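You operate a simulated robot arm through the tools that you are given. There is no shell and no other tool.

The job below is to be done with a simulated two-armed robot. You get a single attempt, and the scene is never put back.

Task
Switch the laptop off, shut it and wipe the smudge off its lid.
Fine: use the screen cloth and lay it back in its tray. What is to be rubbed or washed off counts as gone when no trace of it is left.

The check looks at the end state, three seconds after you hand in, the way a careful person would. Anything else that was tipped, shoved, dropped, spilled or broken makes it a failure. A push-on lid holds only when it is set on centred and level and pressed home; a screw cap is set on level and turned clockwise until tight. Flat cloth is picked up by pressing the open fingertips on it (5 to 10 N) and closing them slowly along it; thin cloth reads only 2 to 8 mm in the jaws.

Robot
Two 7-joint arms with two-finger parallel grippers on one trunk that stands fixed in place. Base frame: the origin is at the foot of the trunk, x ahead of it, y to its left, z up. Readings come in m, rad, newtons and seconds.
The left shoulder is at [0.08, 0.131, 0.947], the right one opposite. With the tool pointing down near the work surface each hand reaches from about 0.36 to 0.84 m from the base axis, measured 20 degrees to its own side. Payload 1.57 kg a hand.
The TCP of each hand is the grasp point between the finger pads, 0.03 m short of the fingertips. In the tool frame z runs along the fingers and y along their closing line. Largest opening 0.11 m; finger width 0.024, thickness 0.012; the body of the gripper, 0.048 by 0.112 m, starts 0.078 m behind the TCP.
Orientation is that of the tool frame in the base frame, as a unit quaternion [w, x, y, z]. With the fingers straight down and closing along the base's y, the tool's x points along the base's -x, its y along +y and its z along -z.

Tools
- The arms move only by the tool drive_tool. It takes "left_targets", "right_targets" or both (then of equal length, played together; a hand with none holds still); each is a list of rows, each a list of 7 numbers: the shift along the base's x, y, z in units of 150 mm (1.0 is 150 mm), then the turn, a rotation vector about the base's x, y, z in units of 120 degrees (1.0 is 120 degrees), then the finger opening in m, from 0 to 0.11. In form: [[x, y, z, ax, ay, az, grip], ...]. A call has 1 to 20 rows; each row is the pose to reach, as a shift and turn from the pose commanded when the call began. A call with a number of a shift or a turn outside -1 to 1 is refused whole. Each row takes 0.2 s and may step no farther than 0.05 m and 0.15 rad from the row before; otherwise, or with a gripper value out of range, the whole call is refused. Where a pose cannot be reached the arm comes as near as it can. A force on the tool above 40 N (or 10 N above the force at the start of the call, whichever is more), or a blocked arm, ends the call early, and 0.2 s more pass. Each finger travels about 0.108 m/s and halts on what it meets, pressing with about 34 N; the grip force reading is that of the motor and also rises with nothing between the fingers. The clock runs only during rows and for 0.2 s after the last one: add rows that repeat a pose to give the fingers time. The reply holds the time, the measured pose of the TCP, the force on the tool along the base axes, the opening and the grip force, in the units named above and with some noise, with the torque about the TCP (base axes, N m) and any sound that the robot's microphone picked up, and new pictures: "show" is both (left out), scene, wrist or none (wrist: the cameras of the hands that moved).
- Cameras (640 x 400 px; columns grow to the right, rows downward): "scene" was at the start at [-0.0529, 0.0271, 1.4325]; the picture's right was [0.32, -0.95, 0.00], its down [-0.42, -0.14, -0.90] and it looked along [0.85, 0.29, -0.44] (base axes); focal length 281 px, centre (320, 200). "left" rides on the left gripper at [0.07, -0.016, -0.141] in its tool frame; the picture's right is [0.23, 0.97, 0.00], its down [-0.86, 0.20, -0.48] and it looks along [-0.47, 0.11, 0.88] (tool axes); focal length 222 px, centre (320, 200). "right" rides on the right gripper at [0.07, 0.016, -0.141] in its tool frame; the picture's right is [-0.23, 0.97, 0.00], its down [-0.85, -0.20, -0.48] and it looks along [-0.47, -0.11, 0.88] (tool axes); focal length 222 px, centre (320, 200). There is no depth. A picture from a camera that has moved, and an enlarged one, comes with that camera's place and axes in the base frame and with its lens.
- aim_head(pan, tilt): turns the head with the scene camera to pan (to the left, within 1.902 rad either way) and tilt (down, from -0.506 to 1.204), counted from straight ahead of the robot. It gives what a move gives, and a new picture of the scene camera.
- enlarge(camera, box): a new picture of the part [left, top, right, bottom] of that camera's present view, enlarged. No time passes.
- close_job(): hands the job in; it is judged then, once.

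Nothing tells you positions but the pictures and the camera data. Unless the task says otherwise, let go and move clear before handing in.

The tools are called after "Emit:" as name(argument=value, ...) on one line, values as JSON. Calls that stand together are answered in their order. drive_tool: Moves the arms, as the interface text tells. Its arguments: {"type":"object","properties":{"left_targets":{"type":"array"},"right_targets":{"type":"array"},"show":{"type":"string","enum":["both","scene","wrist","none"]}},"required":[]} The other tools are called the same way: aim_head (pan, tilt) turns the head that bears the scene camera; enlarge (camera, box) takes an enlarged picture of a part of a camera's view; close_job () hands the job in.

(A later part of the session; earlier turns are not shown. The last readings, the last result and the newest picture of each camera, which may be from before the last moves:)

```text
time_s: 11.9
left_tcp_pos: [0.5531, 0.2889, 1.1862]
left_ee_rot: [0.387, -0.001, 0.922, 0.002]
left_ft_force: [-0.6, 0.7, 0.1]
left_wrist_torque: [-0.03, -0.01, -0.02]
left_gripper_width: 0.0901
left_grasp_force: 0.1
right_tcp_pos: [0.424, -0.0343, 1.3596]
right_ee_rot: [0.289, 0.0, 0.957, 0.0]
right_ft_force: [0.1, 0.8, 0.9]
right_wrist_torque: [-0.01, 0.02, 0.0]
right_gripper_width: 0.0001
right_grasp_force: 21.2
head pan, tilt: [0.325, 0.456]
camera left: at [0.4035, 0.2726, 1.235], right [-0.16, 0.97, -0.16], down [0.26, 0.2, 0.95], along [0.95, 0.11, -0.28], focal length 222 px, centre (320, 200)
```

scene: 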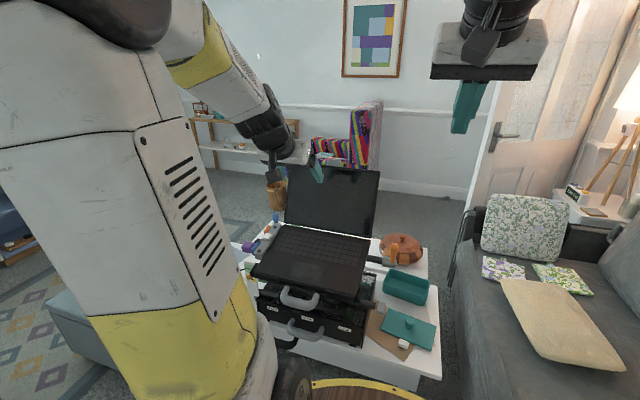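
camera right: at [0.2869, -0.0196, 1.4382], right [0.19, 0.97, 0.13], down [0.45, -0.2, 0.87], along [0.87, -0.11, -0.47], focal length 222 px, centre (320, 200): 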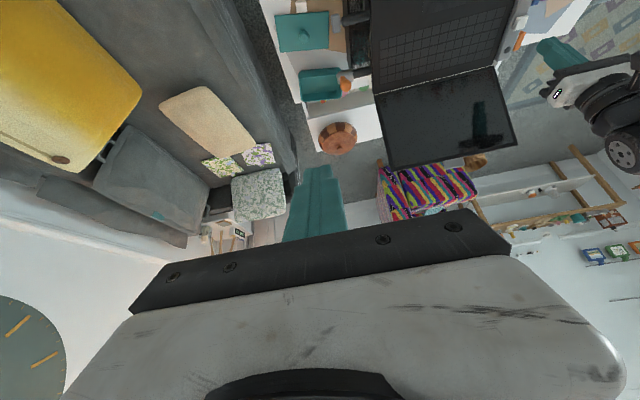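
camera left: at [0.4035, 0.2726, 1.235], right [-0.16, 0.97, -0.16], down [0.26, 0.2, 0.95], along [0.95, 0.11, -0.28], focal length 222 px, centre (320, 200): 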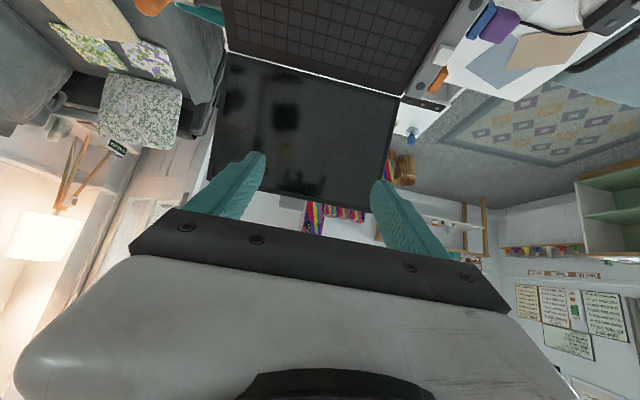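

Emit:
drive_tool(left_targets=[[0.1, -0.02, 0.3, 0, 0, 0, 0.09], [0.3, -0.05, 0.5, 0, 0, 0, 0.09], [0.6, -0.08, 0.52, 0, 0, 0, 0.09], [0.9, -0.087, 0.52, 0, 0, 0, 0.09], [0.98, -0.087, 0.49, 0, 0, 0, 0.09]], show="both")

Emit:
enlarge(camera="left", box=[200, 40, 440, 240])

Emit:
enlarge(camera="right", box=[340, 20, 620, 200])

```text
time_s: 13.1
left_tcp_pos: [0.7028, 0.278, 1.2593]
left_ee_rot: [0.386, 0.0, 0.922, 0.002]
left_ft_force: [0.3, 0.3, -0.3]
left_wrist_torque: [0.0, -0.01, -0.04]
left_gripper_width: 0.0902
left_grasp_force: 0.1
right_tcp_pos: [0.4237, -0.0338, 1.3598]
right_ee_rot: [0.289, 0.0, 0.957, 0.0]
right_ft_force: [-0.9, 0.3, 0.1]
right_wrist_torque: [-0.01, -0.03, -0.01]
right_gripper_width: 0.0
right_grasp_force: 21.7
head pan, tilt: [0.325, 0.456]
camera left: at [0.5523, 0.2603, 1.3073], right [-0.16, 0.97, -0.16], down [0.26, 0.2, 0.95], along [0.95, 0.11, -0.28], focal length 222 px, centre (320, 200)
```

scene: 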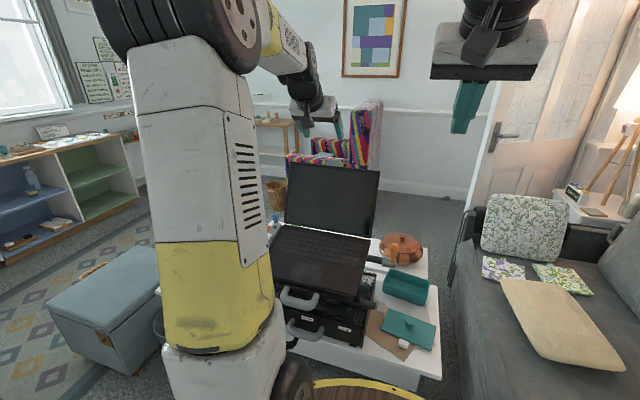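
left: 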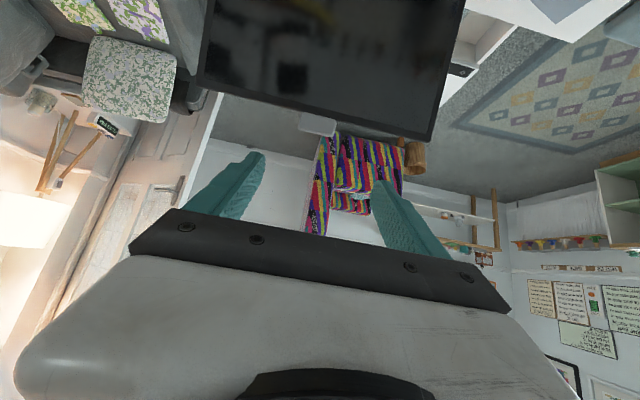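

```text
2.00 times, centred on (320, 140) of left
camera zoom: at [0.5523, 0.2603, 1.3073], right [-0.16, 0.97, -0.16], down [0.26, 0.2, 0.95], along [0.95, 0.11, -0.28], focal length 444 px, centre (320, 320)
```

zoom: 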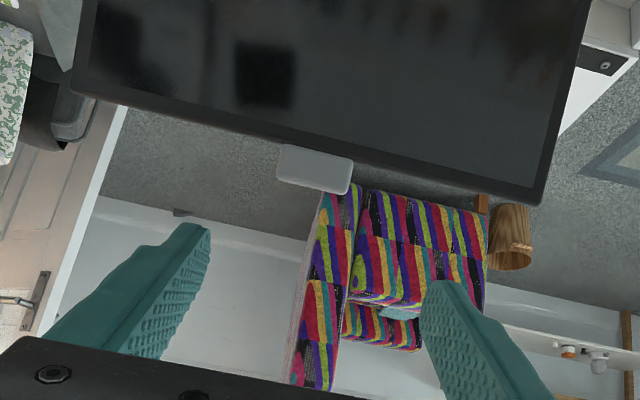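

```text
2.22 times, centred on (480, 110) of right
camera zoom: at [0.2868, -0.0196, 1.4382], right [0.19, 0.97, 0.13], down [0.45, -0.2, 0.87], along [0.87, -0.11, -0.47], focal length 494 px, centre (-36, 400)
```

zoom: 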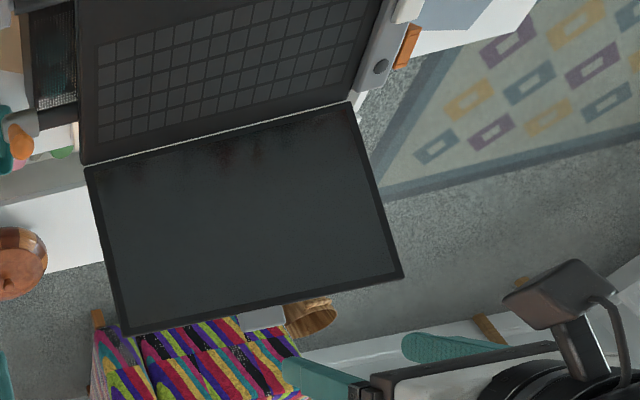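

Emit:
drive_tool(left_targets=[[0.17, 0, -0.1, 0, 0, 0, 0.09], [0.34, 0, -0.22, 0, 0, 0, 0.09], [0.5, 0, -0.36, 0, 0, 0, 0.09], [0.65, 0, -0.5, 0, 0, 0, 0.09], [0.8, 0, -0.64, 0, 0, 0, 0.09], [0.93, 0, -0.76, 0, 0, 0, 0.09], [0.95, 0, -0.78, 0, 0, 0, 0.09]], show="both")

Emit:
enlarge(camera="left", box=[200, 0, 440, 240])

Emit:
enlarge(camera="right", box=[340, 20, 620, 200])

Emit:
enlarge(camera="scene", box=[270, 110, 400, 210])

```text
time_s: 14.7
left_tcp_pos: [0.8434, 0.2748, 1.1427]
left_ee_rot: [0.386, 0.0, 0.922, 0.001]
left_ft_force: [0.3, 0.2, -0.1]
left_wrist_torque: [-0.04, 0.0, 0.01]
left_gripper_width: 0.09
left_grasp_force: 0.1
right_tcp_pos: [0.4244, -0.0336, 1.3599]
right_ee_rot: [0.289, 0.0, 0.957, 0.0]
right_ft_force: [0.7, 0.9, 0.1]
right_wrist_torque: [-0.01, 0.03, 0.0]
right_gripper_width: 0.0
right_grasp_force: 21.4
head pan, tilt: [0.325, 0.456]
camera left: at [0.6949, 0.2586, 1.1918], right [-0.16, 0.97, -0.16], down [0.26, 0.2, 0.95], along [0.95, 0.11, -0.28], focal length 222 px, centre (320, 200)
```

scene: 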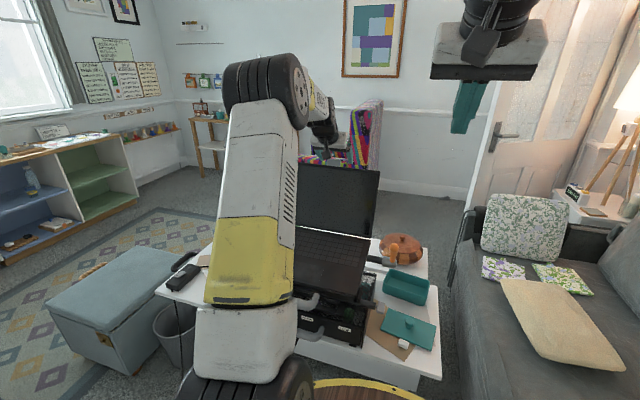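
left: 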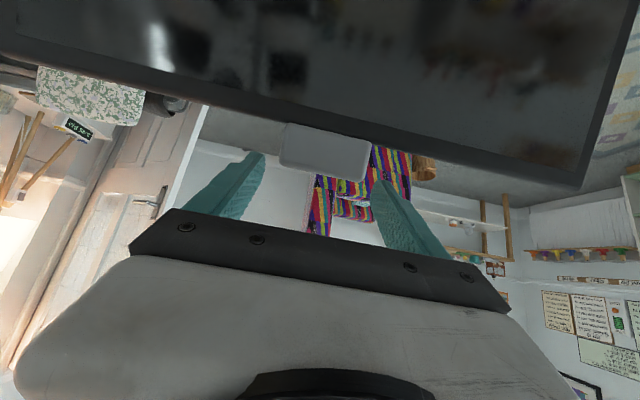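

```text
1.67 times, centred on (320, 120) of left
camera zoom: at [0.6949, 0.2586, 1.1918], right [-0.16, 0.97, -0.16], down [0.26, 0.2, 0.95], along [0.95, 0.11, -0.28], focal length 370 px, centre (320, 333)
```

zoom: 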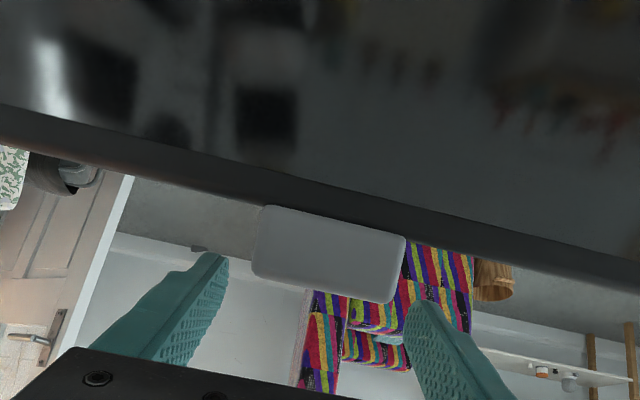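

```text
2.22 times, centred on (480, 110) of right
camera zoom: at [0.2869, -0.0197, 1.4382], right [0.19, 0.97, 0.13], down [0.45, -0.2, 0.87], along [0.87, -0.11, -0.47], focal length 494 px, centre (-36, 400)
```

zoom: 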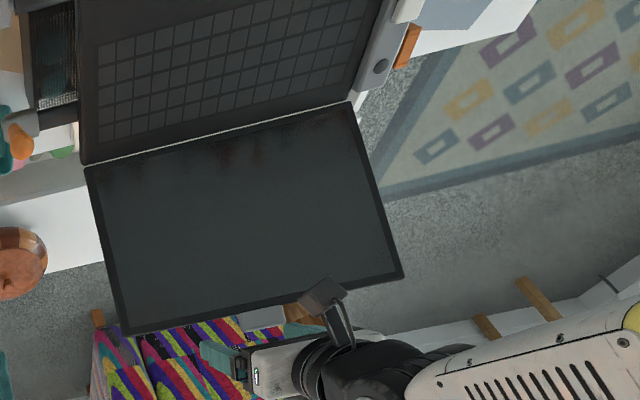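

```text
4.00 times, centred on (335, 160) of scene
camera zoom: at [-0.0529, 0.0271, 1.4325], right [0.32, -0.95, 0.0], down [-0.42, -0.14, -0.9], along [0.85, 0.29, -0.44], focal length 1124 px, centre (260, 360)
```

zoom: 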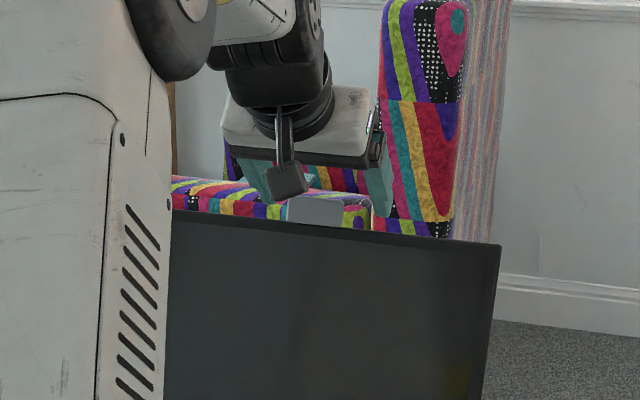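

The fingers are over the lid and straddle the tab. I'll lower them behind the lid edge and start drawing it forward along its hinge arc, checking partway.

Emit:
drive_tool(left_targets=[[0, 0, -0.1, 0, 0, 0, 0.09], [0, 0, -0.204, 0, 0, 0, 0.09], [-0.07, 0, -0.208, 0, 0, 0, 0.09], [-0.2, 0, -0.17, 0, 0.02, 0, 0.09], [-0.343, 0, -0.145, 0, 0.0417, 0, 0.09]], show="both")

Emit:
enlarge(camera="right", box=[340, 20, 620, 200])

```text
time_s: 15.9
left_tcp_pos: [0.7929, 0.2751, 1.1227]
left_ee_rot: [0.347, 0.0, 0.938, 0.002]
left_ft_force: [2.4, 0.7, 9.7]
left_wrist_torque: [0.07, 0.35, -0.06]
left_gripper_width: 0.09
left_grasp_force: 0.2
right_tcp_pos: [0.4239, -0.0344, 1.3593]
right_ee_rot: [0.289, 0.001, 0.957, -0.001]
right_ft_force: [0.2, 0.4, 0.0]
right_wrist_torque: [0.02, 0.05, 0.01]
right_gripper_width: 0.0001
right_grasp_force: 21.4
head pan, tilt: [0.325, 0.456]
camera left: at [0.6474, 0.2591, 1.1841], right [-0.17, 0.97, -0.15], down [0.34, 0.2, 0.92], along [0.92, 0.11, -0.36], focal length 222 px, centre (320, 200)
```

scene: 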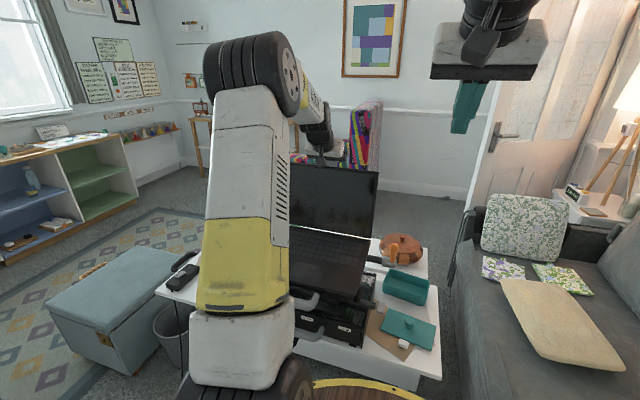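
left: 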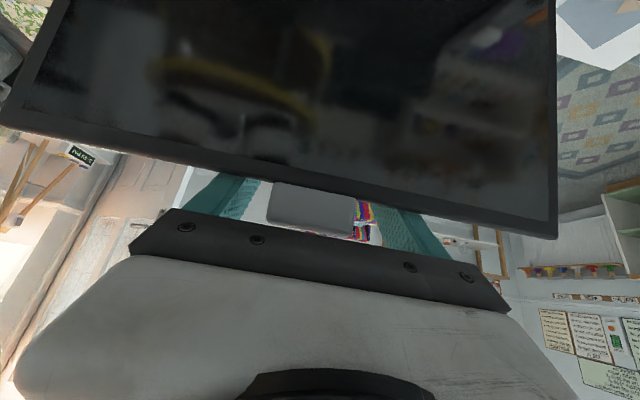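

```text
2.22 times, centred on (480, 110) of right
camera zoom: at [0.287, -0.0198, 1.4382], right [0.19, 0.97, 0.13], down [0.45, -0.2, 0.87], along [0.87, -0.11, -0.47], focal length 494 px, centre (-36, 400)
```

zoom: 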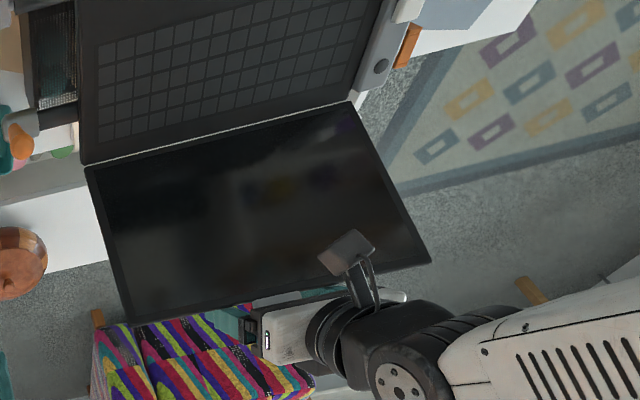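

The lid is following, with only a light load on the hand. I'll keep going along the arc past vertical, turning the tool upright as I go.

Emit:
drive_tool(left_targets=[[-0.13, 0, 0.025, 0, 0.0417, 0, 0.09], [-0.267, 0, 0.03, 0, 0.083, 0, 0.09], [-0.4, 0, 0.015, 0, 0.125, 0, 0.09], [-0.54, 0, -0.01, 0, 0.1667, 0, 0.09]], show="both")

Emit:
enlarge(camera="right", box=[340, 20, 620, 200])

```text
time_s: 16.9
left_tcp_pos: [0.7115, 0.2768, 1.1203]
left_ee_rot: [0.177, 0.0, 0.984, 0.002]
left_ft_force: [2.1, 0.6, -0.6]
left_wrist_torque: [-0.04, 0.02, 0.05]
left_gripper_width: 0.09
left_grasp_force: 0.0
right_tcp_pos: [0.4233, -0.0343, 1.3605]
right_ee_rot: [0.289, 0.0, 0.957, 0.001]
right_ft_force: [0.0, -0.1, -0.4]
right_wrist_torque: [0.01, -0.05, -0.01]
right_gripper_width: 0.0
right_grasp_force: 21.8
head pan, tilt: [0.325, 0.456]
camera left: at [0.5959, 0.2605, 1.2278], right [-0.21, 0.97, -0.08], down [0.64, 0.2, 0.75], along [0.74, 0.11, -0.66], focal length 222 px, centre (320, 200)
```

scene: 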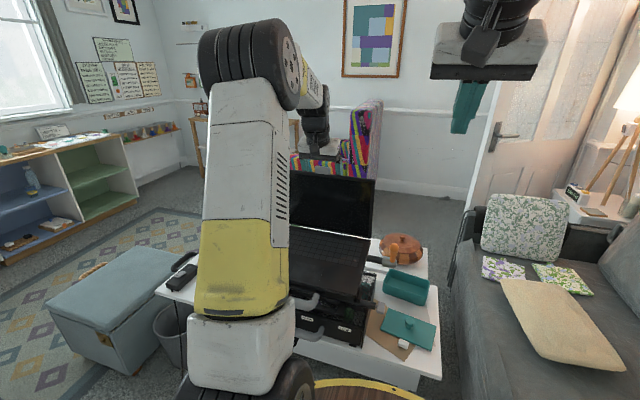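
left: 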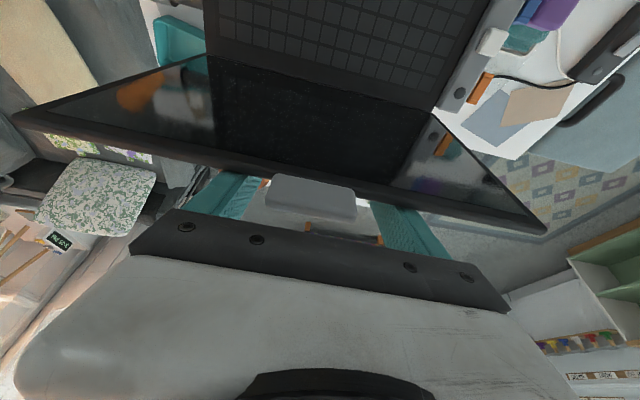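

```text
2.22 times, centred on (480, 110) of right
camera zoom: at [0.287, -0.0196, 1.4382], right [0.19, 0.97, 0.13], down [0.45, -0.2, 0.87], along [0.87, -0.11, -0.47], focal length 494 px, centre (-36, 400)
```

zoom: 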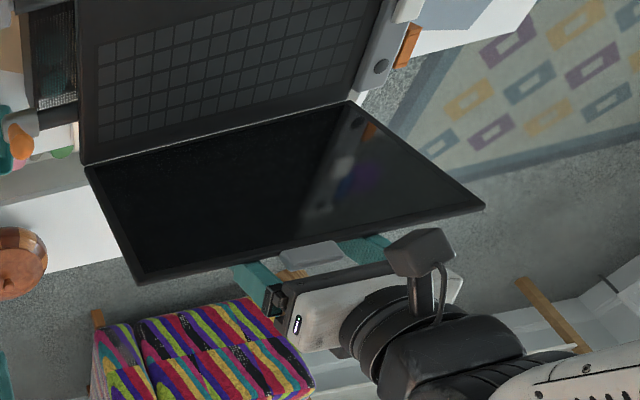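

The lid is past vertical. From here the fingertips will push on its outer face and guide it down.

Emit:
drive_tool(left_targets=[[-0.1, 0, -0.03, 0, 0.02, 0, 0.09], [-0.2, 0, -0.067, 0, 0.0417, 0, 0.09], [-0.29, 0, -0.095, 0, 0.06, 0, 0.09], [-0.377, 0, -0.13, 0, 0.083, 0, 0.09], [-0.46, 0, -0.18, 0, 0.104, 0, 0.09], [-0.544, 0, -0.233, 0, 0.125, 0, 0.09]], show="both")

Emit:
enlarge(camera="right", box=[340, 20, 620, 200])

```text
time_s: 18.3
left_tcp_pos: [0.6289, 0.2748, 1.0847]
left_ee_rot: [0.047, 0.001, 0.999, 0.001]
left_ft_force: [2.5, 0.2, -0.2]
left_wrist_torque: [-0.05, -0.06, 0.06]
left_gripper_width: 0.0899
left_grasp_force: 0.2
right_tcp_pos: [0.4243, -0.0339, 1.3603]
right_ee_rot: [0.289, 0.001, 0.957, 0.0]
right_ft_force: [0.0, 0.2, 0.3]
right_wrist_torque: [0.03, -0.01, 0.01]
right_gripper_width: 0.0004
right_grasp_force: 21.1
head pan, tilt: [0.325, 0.456]
camera left: at [0.5458, 0.2593, 1.2178], right [-0.23, 0.97, -0.02], down [0.81, 0.2, 0.56], along [0.55, 0.11, -0.83], focal length 222 px, centre (320, 200)
```

scene: 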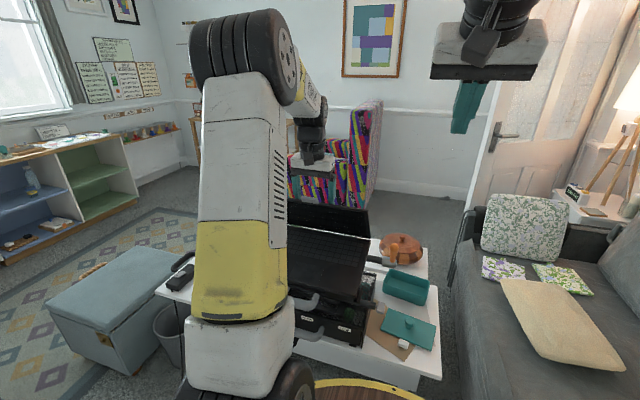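
left: 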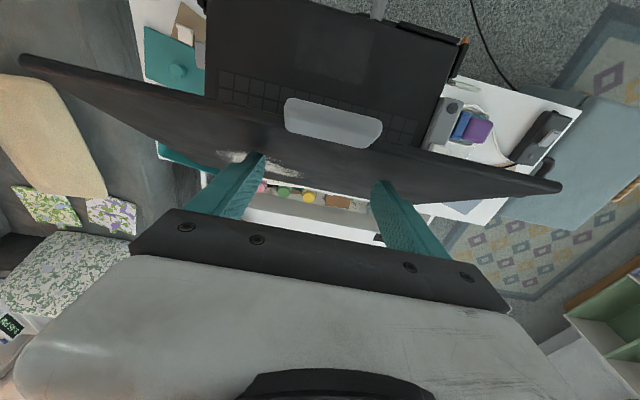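

```text
2.22 times, centred on (480, 110) of right
camera zoom: at [0.287, -0.0197, 1.4382], right [0.19, 0.97, 0.13], down [0.45, -0.2, 0.87], along [0.87, -0.11, -0.47], focal length 494 px, centre (-36, 400)
```

zoom: 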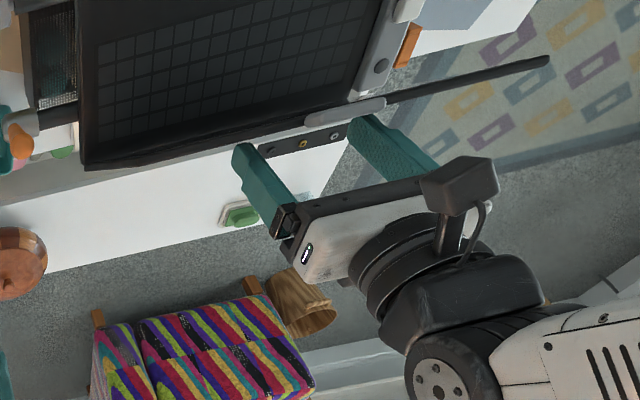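

The lid is about 130° round and holds by friction. A pale smudge shows on its outer face by the right finger. I'll shift the fingers to the left to stay off it, narrow them, and carry the lid down.

Emit:
drive_tool(left_targets=[[0.1, 0, 0.06, 0, 0, 0, 0.09], [0.1, 0.25, 0.06, 0, 0, 0, 0.06], [0.1, 0.45, 0.06, 0, 0, 0, 0.03], [0.0, 0.45, 0.0, 0, 0, 0, 0.03], [-0.14, 0.45, -0.13, 0, 0.0417, 0, 0.03], [-0.28, 0.45, -0.287, 0, 0.0417, 0, 0.03], [-0.387, 0.45, -0.47, 0, 0.0417, 0, 0.03]], show="both")

Emit:
enlarge(camera="right", box=[340, 0, 620, 180])

Emit:
enlarge(camera="left", box=[60, 0, 480, 260])

```text
time_s: 19.9
left_tcp_pos: [0.5698, 0.3435, 1.0173]
left_ee_rot: [0.003, 0.0, 1.0, 0.002]
left_ft_force: [0.8, 0.4, 0.8]
left_wrist_torque: [-0.02, 0.03, -0.05]
left_gripper_width: 0.0296
left_grasp_force: 0.1
right_tcp_pos: [0.4235, -0.0345, 1.3613]
right_ee_rot: [0.289, 0.001, 0.957, 0.0]
right_ft_force: [0.0, 0.2, 0.2]
right_wrist_torque: [0.02, -0.01, -0.02]
right_gripper_width: 0.0
right_grasp_force: 21.2
head pan, tilt: [0.325, 0.456]
camera left: at [0.4999, 0.3267, 1.1574], right [-0.23, 0.97, 0.0], down [0.85, 0.2, 0.48], along [0.47, 0.11, -0.87], focal length 222 px, centre (320, 200)
```

scene: 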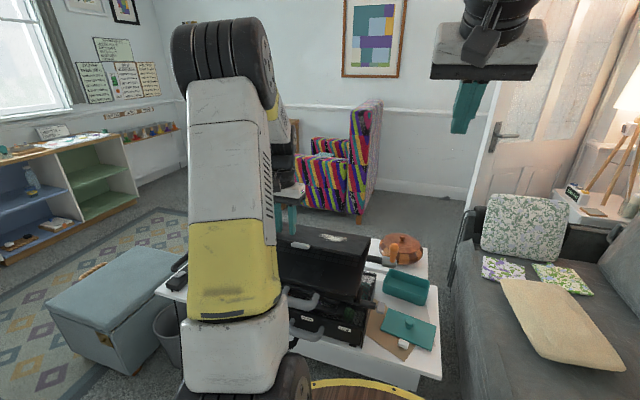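
left: 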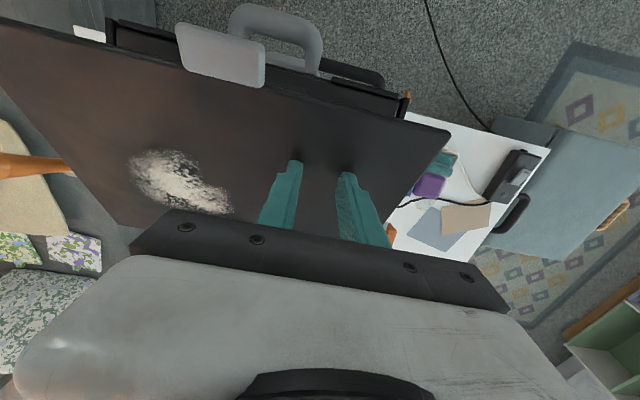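

```text
2.22 times, centred on (480, 90) of right
camera zoom: at [0.2869, -0.0197, 1.4382], right [0.19, 0.97, 0.13], down [0.45, -0.2, 0.87], along [0.87, -0.11, -0.47], focal length 494 px, centre (-36, 444)
```

zoom: 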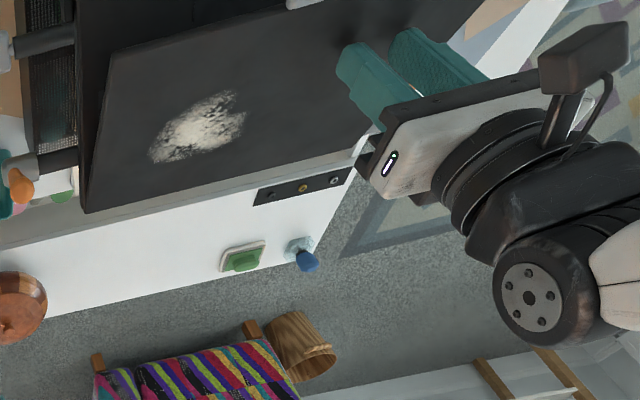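

```text
1.52 times, centred on (270, 130) of left
camera zoom: at [0.4999, 0.3267, 1.1574], right [-0.23, 0.97, 0.0], down [0.85, 0.2, 0.48], along [0.47, 0.11, -0.87], focal length 338 px, centre (396, 307)
```

zoom: 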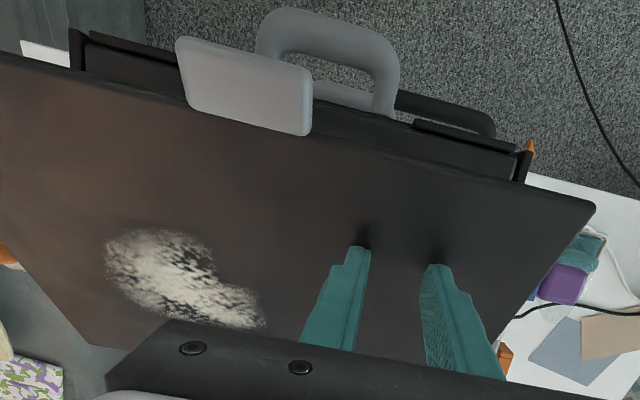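

The smudge is clearly visible and the fingers are clear of it. I'll lower the lid the last 20°.

Emit:
drive_tool(left_targets=[[-0.04, 0, -0.1, 0, 0, 0, 0.03], [-0.073, 0, -0.2, 0, 0, 0, 0.03], [-0.09, 0, -0.27, 0, 0, 0, 0.03], [-0.1, 0, -0.32, 0, 0, 0, 0.03], [-0.1, 0, -0.35, 0, 0, 0, 0.03]], show="both")

Emit:
enlarge(camera="right", box=[340, 0, 620, 180])

Emit:
enlarge(camera="left", box=[60, 0, 480, 260])

```text
time_s: 21.1
left_tcp_pos: [0.557, 0.3438, 0.9616]
left_ee_rot: [0.004, -0.001, 1.0, 0.001]
left_ft_force: [0.1, -0.2, 0.0]
left_wrist_torque: [0.01, 0.0, 0.0]
left_gripper_width: 0.03
left_grasp_force: 0.0
right_tcp_pos: [0.4229, -0.034, 1.3593]
right_ee_rot: [0.289, -0.001, 0.957, 0.0]
right_ft_force: [-0.5, 0.9, 1.0]
right_wrist_torque: [0.02, 0.03, 0.03]
right_gripper_width: 0.0002
right_grasp_force: 21.4
head pan, tilt: [0.325, 0.456]
camera left: at [0.4866, 0.3269, 1.1011], right [-0.23, 0.97, 0.0], down [0.85, 0.2, 0.48], along [0.47, 0.11, -0.87], focal length 222 px, centre (320, 200)
```

scene: 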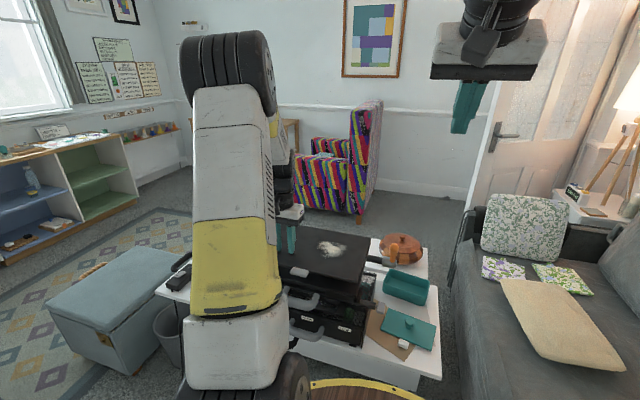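
left: 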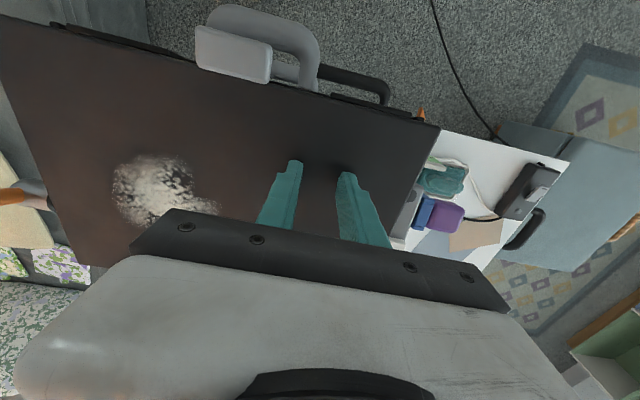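

```text
2.22 times, centred on (480, 90) of right
camera zoom: at [0.2869, -0.0196, 1.4382], right [0.19, 0.97, 0.13], down [0.45, -0.2, 0.87], along [0.87, -0.11, -0.47], focal length 494 px, centre (-36, 444)
```

zoom: 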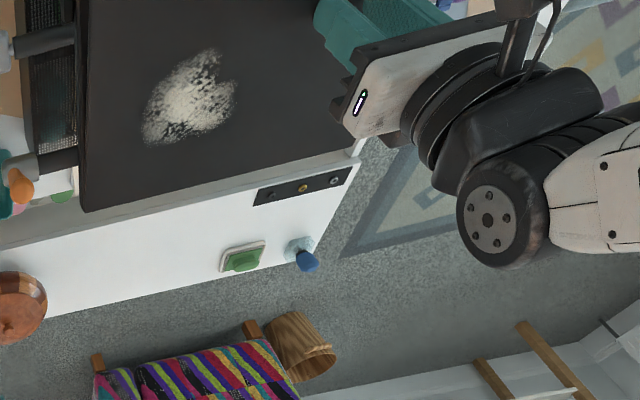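

```text
1.52 times, centred on (270, 130) of left
camera zoom: at [0.4866, 0.3269, 1.1011], right [-0.23, 0.97, 0.0], down [0.85, 0.2, 0.48], along [0.47, 0.11, -0.87], focal length 338 px, centre (396, 307)
```

zoom: 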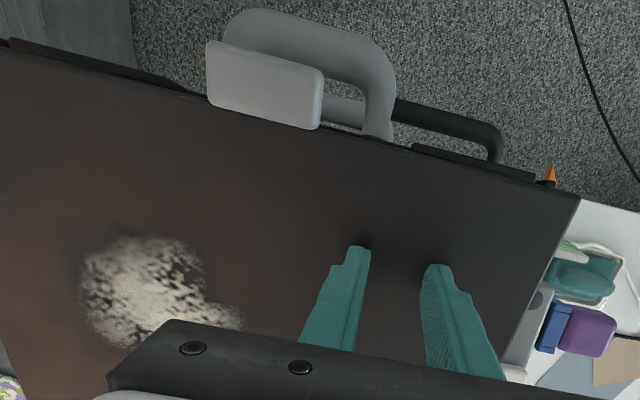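

The lid looks almost closed, so I'll press it down gently to be sure it's home.

Emit:
drive_tool(left_targets=[[0, 0, -0.02, 0, 0, 0, 0.03], [0, 0, -0.04, 0, 0, 0, 0.03], [0, 0, -0.055, 0, 0, 0, 0.03], [0, 0, -0.07, 0, 0, 0, 0.03]], show="none")

```text
time_s: 22.1
left_tcp_pos: [0.5581, 0.3433, 0.9506]
left_ee_rot: [0.003, 0.0, 1.0, 0.002]
left_ft_force: [0.0, -0.3, 0.6]
left_wrist_torque: [-0.03, -0.04, -0.02]
left_gripper_width: 0.0303
left_grasp_force: 0.1
right_tcp_pos: [0.4229, -0.0337, 1.3592]
right_ee_rot: [0.289, 0.001, 0.957, 0.0]
right_ft_force: [-0.2, -0.5, -0.2]
right_wrist_torque: [-0.04, 0.03, 0.0]
right_gripper_width: 0.0002
right_grasp_force: 21.3
head pan, tilt: [0.325, 0.456]
```

Emit:
drive_tool(left_targets=[[0, 0, -0.02, 0, 0, 0, 0.03], [0, 0, -0.04, 0, 0, 0, 0.03], [0, 0, -0.055, 0, 0, 0, 0.03], [0, 0, -0.07, 0, 0, 0, 0.03]], show="wrist")

```text
time_s: 23.1
left_tcp_pos: [0.5551, 0.3435, 0.9394]
left_ee_rot: [0.003, 0.0, 1.0, 0.001]
left_ft_force: [0.5, 0.3, 0.2]
left_wrist_torque: [-0.02, 0.02, -0.01]
left_gripper_width: 0.0298
left_grasp_force: 0.1
right_tcp_pos: [0.4236, -0.0338, 1.3604]
right_ee_rot: [0.289, 0.0, 0.957, 0.0]
right_ft_force: [-0.7, -0.7, -1.4]
right_wrist_torque: [0.0, -0.05, -0.01]
right_gripper_width: 0.0
right_grasp_force: 20.8
head pan, tilt: [0.325, 0.456]
camera left: at [0.4861, 0.327, 1.0801], right [-0.23, 0.97, 0.0], down [0.85, 0.2, 0.48], along [0.47, 0.11, -0.87], focal length 222 px, centre (320, 200)
```

left: 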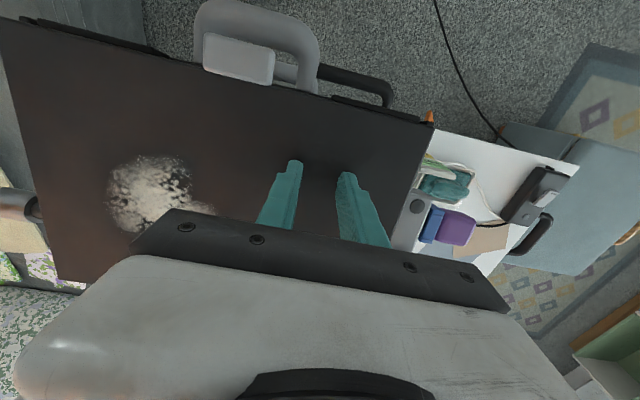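

Emit:
drive_tool(left_targets=[[0, 0, -0.02, 0, 0, 0, 0.03], [0, 0, -0.04, 0, 0, 0, 0.03], [0, 0, -0.055, 0, 0, 0, 0.03], [0, 0, -0.07, 0, 0, 0, 0.03]], show="wrist")

Emit:
enlarge(camera="right", box=[340, 0, 620, 180])

Emit:
enlarge(camera="scene", box=[260, 200, 400, 320])

```text
time_s: 24.1
left_tcp_pos: [0.5552, 0.3434, 0.9292]
left_ee_rot: [0.003, -0.001, 1.0, 0.001]
left_ft_force: [-0.5, 0.2, 3.1]
left_wrist_torque: [-0.08, -0.01, 0.03]
left_gripper_width: 0.03
left_grasp_force: 0.6
right_tcp_pos: [0.4227, -0.034, 1.3601]
right_ee_rot: [0.289, 0.001, 0.957, 0.0]
right_ft_force: [-0.5, 0.0, -1.1]
right_wrist_torque: [-0.01, 0.03, 0.03]
right_gripper_width: 0.0
right_grasp_force: 21.3
head pan, tilt: [0.325, 0.456]
camera left: at [0.4857, 0.327, 1.0698], right [-0.23, 0.97, 0.0], down [0.85, 0.2, 0.49], along [0.47, 0.11, -0.87], focal length 222 px, centre (320, 200)
```

left: 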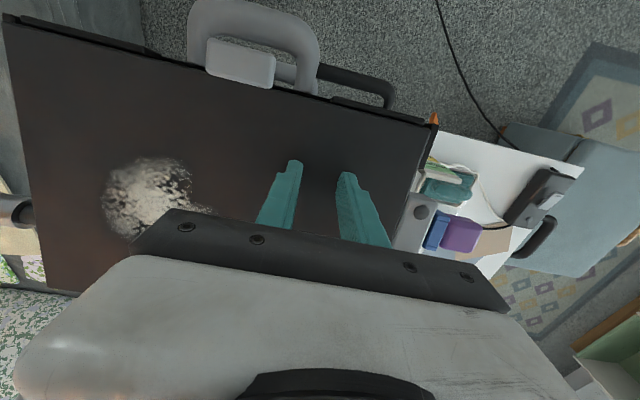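

```text
2.22 times, centred on (480, 90) of right
camera zoom: at [0.2868, -0.0197, 1.4382], right [0.19, 0.97, 0.13], down [0.45, -0.2, 0.87], along [0.87, -0.11, -0.47], focal length 494 px, centre (-36, 444)
```

zoom: 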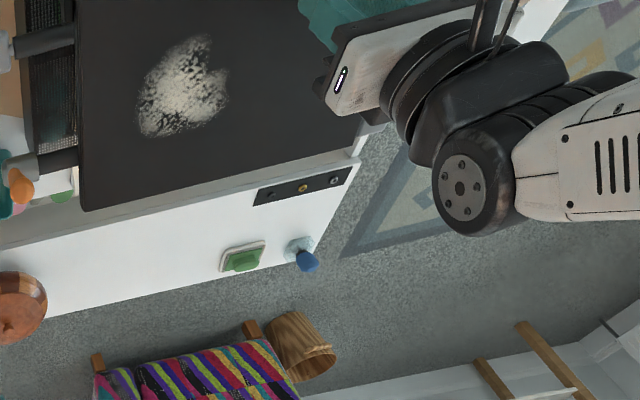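

```text
3.33 times, centred on (330, 260) of scene
camera zoom: at [-0.053, 0.027, 1.4325], right [0.32, -0.95, 0.0], down [-0.42, -0.14, -0.9], along [0.85, 0.29, -0.44], focal length 937 px, centre (287, 0)
```

zoom: 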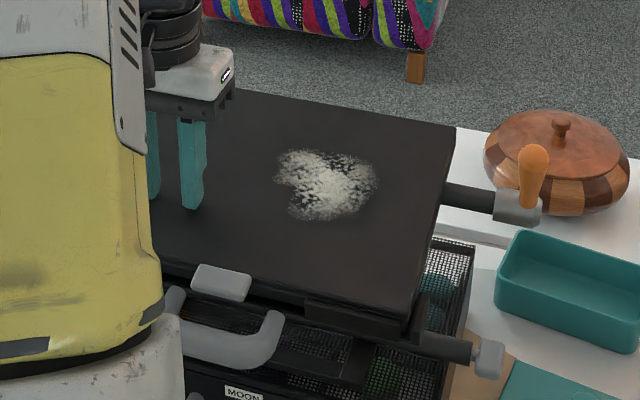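

Emit:
drive_tool(left_targets=[[0, 0, -0.01, 0, 0, 0, 0.03], [0, 0, -0.02, 0, 0, 0, 0.03], [0, 0, -0.03, 0, 0, 0, 0.03]], show="none")

```text
time_s: 24.8
left_tcp_pos: [0.5571, 0.3437, 0.9289]
left_ee_rot: [0.004, 0.0, 1.0, 0.003]
left_ft_force: [-8.6, -2.0, 16.0]
left_wrist_torque: [-0.31, 0.09, -0.19]
left_gripper_width: 0.0306
left_grasp_force: 0.3
right_tcp_pos: [0.4218, -0.0334, 1.3592]
right_ee_rot: [0.289, 0.001, 0.957, 0.0]
right_ft_force: [0.1, 0.8, 0.1]
right_wrist_torque: [0.0, -0.01, -0.02]
right_gripper_width: 0.0002
right_grasp_force: 21.2
head pan, tilt: [0.325, 0.456]
stopped in row 3 (left hand): the force on the tool passed its limit at 43 N (the readings are from after the stop); the commanded pose is now the measured one
```

The lid is fully down and firm, with its top surface at z≈0.899. I'll lift the left hand off and look for the screen cloth and its tray.

Emit:
drive_tool(left_targets=[[0, 0, 0.1, 0, 0, 0, 0.03], [0, 0, 0.4, 0, 0, 0, 0.06], [-0.05, 0.25, 0.7, 0, 0, 0, 0.11], [-0.2, 0.5, 0.8, 0, 0, 0, 0.11], [-0.4, 0.7, 0.9, 0, 0, 0, 0.11], [-0.5, 0.8, 1.0, 0, 0, 0, 0.11]], show="both")

Emit:
enlarge(camera="left", box=[180, 60, 480, 240])

Emit:
enlarge(camera="scene", box=[150, 200, 340, 320])

Emit:
enlarge(camera="right", box=[410, 70, 510, 140])

```text
refused: row 3 steps farther than a row can; nothing moved
```

```text
2.13 times, centred on (330, 150) of left
camera zoom: at [0.4855, 0.3271, 1.0694], right [-0.23, 0.97, 0.0], down [0.85, 0.2, 0.49], along [0.47, 0.11, -0.87], focal length 474 px, centre (299, 307)
```

zoom: 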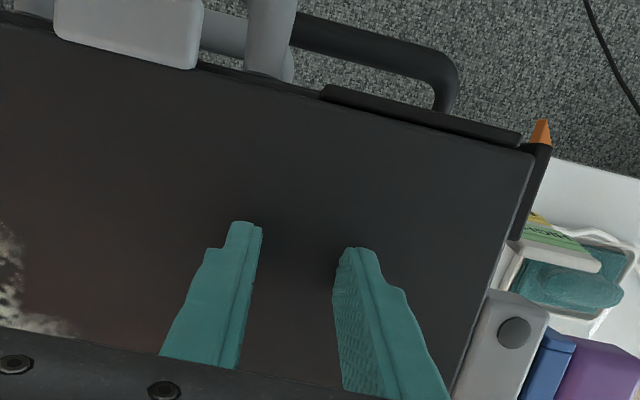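

```text
3.33 times, centred on (245, 260) of scene
camera zoom: at [-0.0539, 0.0268, 1.4325], right [0.32, -0.95, 0.0], down [-0.42, -0.14, -0.9], along [0.85, 0.29, -0.44], focal length 937 px, centre (570, 0)
```

zoom: 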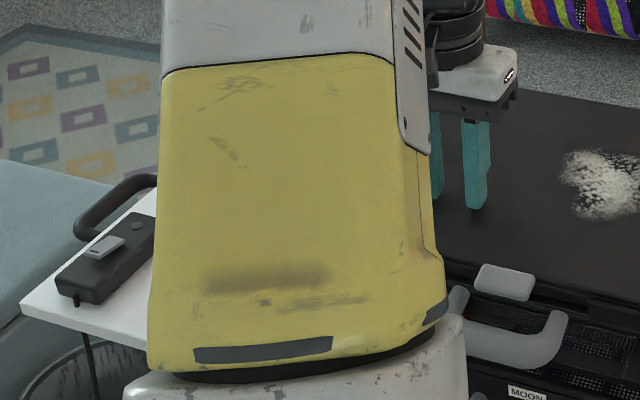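

```text
5.71 times, centred on (460, 105) of right
camera zoom: at [0.286, -0.02, 1.4383], right [0.19, 0.97, 0.13], down [0.45, -0.2, 0.87], along [0.87, -0.11, -0.47], focal length 1269 px, centre (-480, 743)
```

zoom: 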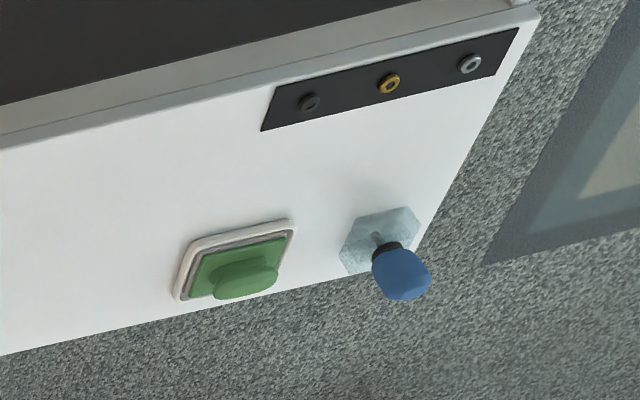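

Emit:
drive_tool(left_targets=[[0, 0, 0.1, 0, 0, 0, 0.03], [0, 0, 0.4, 0, 0, 0, 0.06], [-0.05, 0.15, 0.65, 0, 0, 0, 0.11], [-0.2, 0.35, 0.8, 0, 0, 0, 0.11], [-0.38, 0.55, 0.9, 0, 0, 0, 0.11], [-0.5, 0.75, 1.0, 0, 0, 0, 0.11]], show="both")

Emit:
enlarge(camera="left", box=[260, 80, 480, 220])

Emit:
enlarge(camera="scene", box=[260, 200, 440, 380])

Emit:
enlarge(camera="right", box=[435, 95, 480, 130])

```text
time_s: 26.2
left_tcp_pos: [0.4791, 0.4576, 1.0757]
left_ee_rot: [0.005, 0.0, 1.0, 0.002]
left_ft_force: [0.2, -0.8, 0.5]
left_wrist_torque: [0.03, 0.02, 0.02]
left_gripper_width: 0.1101
left_grasp_force: 0.0
right_tcp_pos: [0.4232, -0.0337, 1.3594]
right_ee_rot: [0.289, 0.001, 0.957, -0.001]
right_ft_force: [-0.2, 0.2, 0.0]
right_wrist_torque: [0.0, 0.03, 0.01]
right_gripper_width: 0.0
right_grasp_force: 21.6
head pan, tilt: [0.325, 0.456]
camera left: at [0.4087, 0.4414, 1.2165], right [-0.23, 0.97, 0.0], down [0.85, 0.2, 0.49], along [0.47, 0.11, -0.87], focal length 222 px, centre (320, 200)
```

scene: 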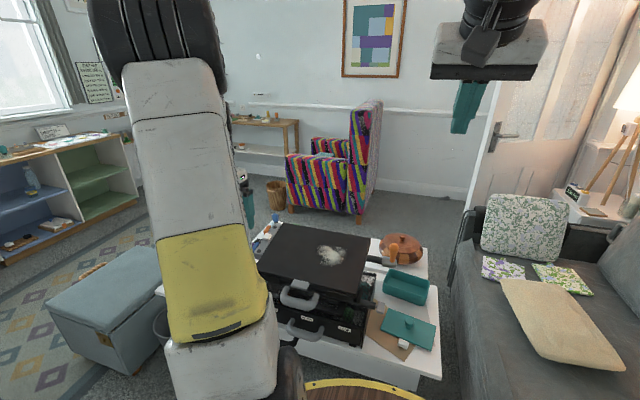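
left: 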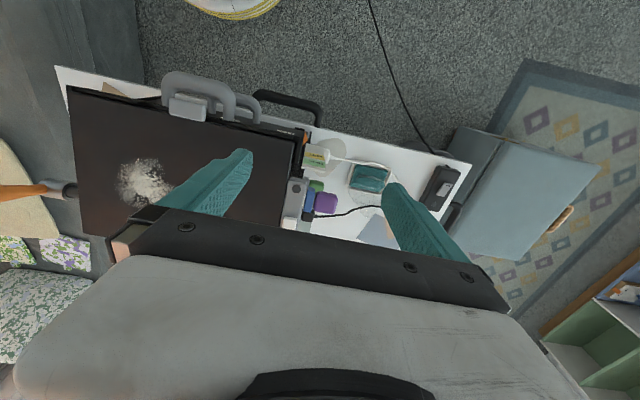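

```text
2.86 times, centred on (370, 150) of left
camera zoom: at [0.4087, 0.4414, 1.2165], right [-0.23, 0.97, 0.0], down [0.85, 0.2, 0.49], along [0.47, 0.11, -0.87], focal length 635 px, centre (177, 343)
```

zoom: 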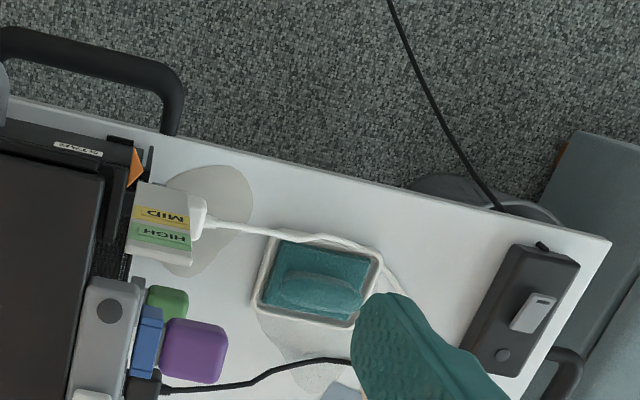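

```text
2.22 times, centred on (350, 290) of scene
camera zoom: at [-0.0527, 0.0269, 1.4325], right [0.32, -0.95, 0.0], down [-0.42, -0.14, -0.9], along [0.85, 0.29, -0.44], focal length 625 px, centre (253, 0)
```

zoom: 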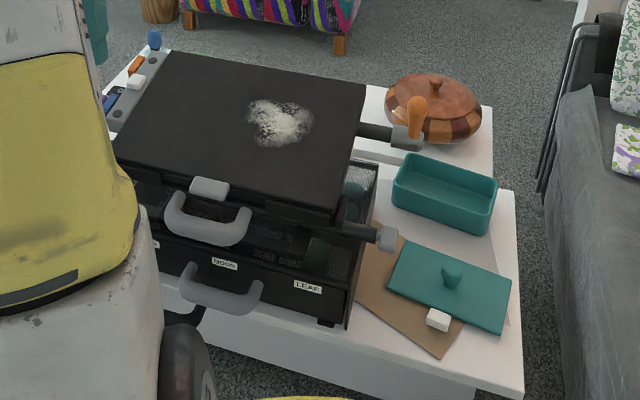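

```text
11.43 times, centred on (458, 112) of right
camera zoom: at [0.2871, -0.0199, 1.4382], right [0.19, 0.97, 0.13], down [0.45, -0.2, 0.87], along [0.87, -0.11, -0.47], focal length 2538 px, centre (-1251, 1200)
```

zoom: 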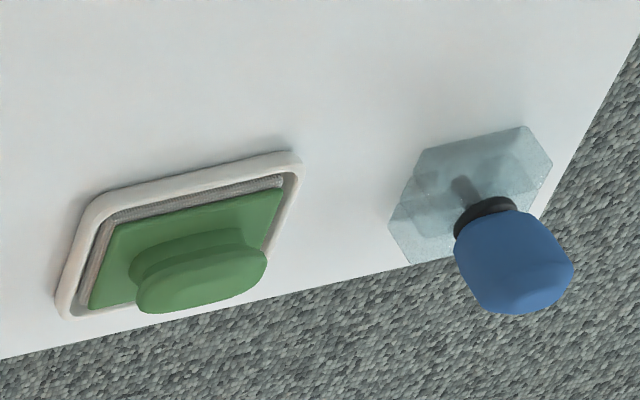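

Emit:
enlarge(camera="left", box=[345, 160, 395, 195])

Emit:
enlarge(camera="left", box=[295, 130, 350, 220])

Emit:
enlarge(camera="left", box=[415, 150, 475, 220])

Emit:
enlarge(camera="scene", box=[310, 270, 400, 350])

```text
11.43 times, centred on (370, 178) of left
camera zoom: at [0.4087, 0.4414, 1.2165], right [-0.23, 0.97, 0.0], down [0.85, 0.2, 0.49], along [0.47, 0.11, -0.87], focal length 2538 px, centre (-251, 457)
```

zoom: 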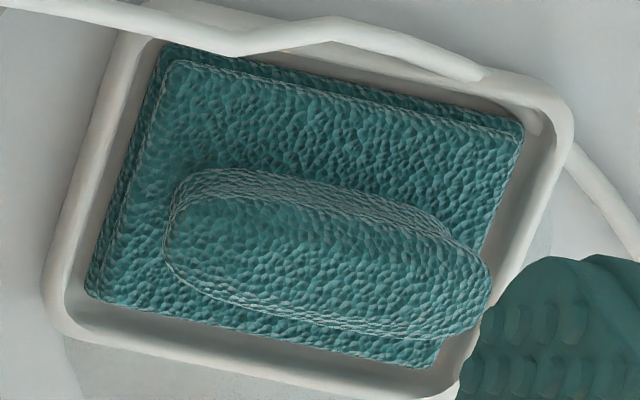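

```text
4.44 times, centred on (322, 175) of left
camera zoom: at [0.4087, 0.4414, 1.2165], right [-0.23, 0.97, 0.0], down [0.85, 0.2, 0.49], along [0.47, 0.11, -0.87], focal length 987 px, centre (309, 311)
```

zoom: 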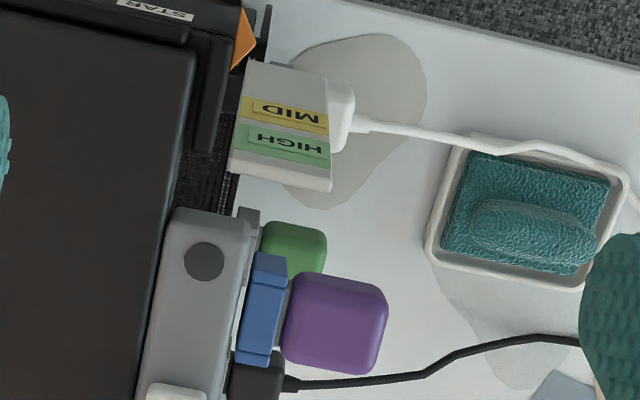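

```text
5.71 times, centred on (445, 185) of left
camera zoom: at [0.4087, 0.4414, 1.2165], right [-0.23, 0.97, 0.0], down [0.85, 0.2, 0.49], along [0.47, 0.11, -0.87], focal length 1269 px, centre (-394, 286)
```

zoom: 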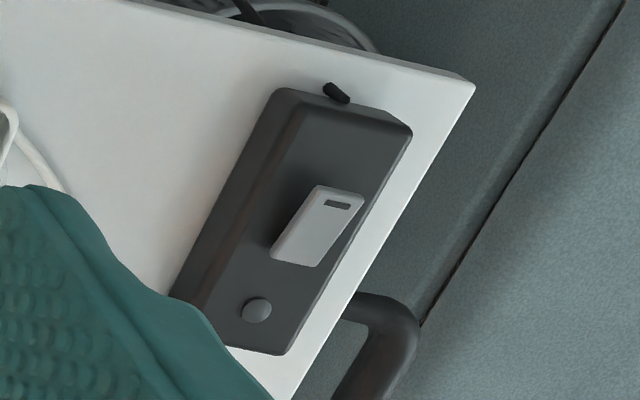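

```text
5.00 times, centred on (355, 310) of scene
camera zoom: at [-0.0527, 0.0269, 1.4325], right [0.32, -0.95, 0.0], down [-0.42, -0.14, -0.9], along [0.85, 0.29, -0.44], focal length 1406 px, centre (145, -350)
```

zoom: 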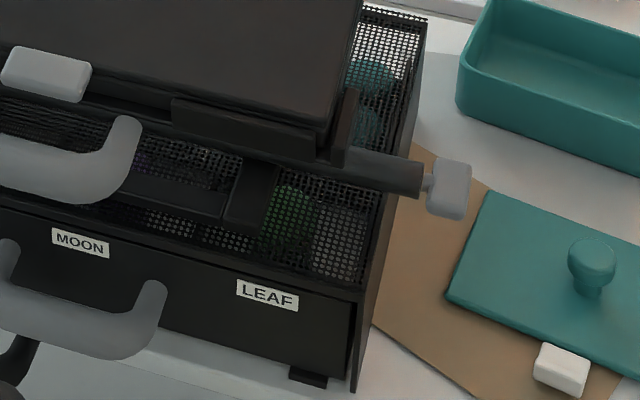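

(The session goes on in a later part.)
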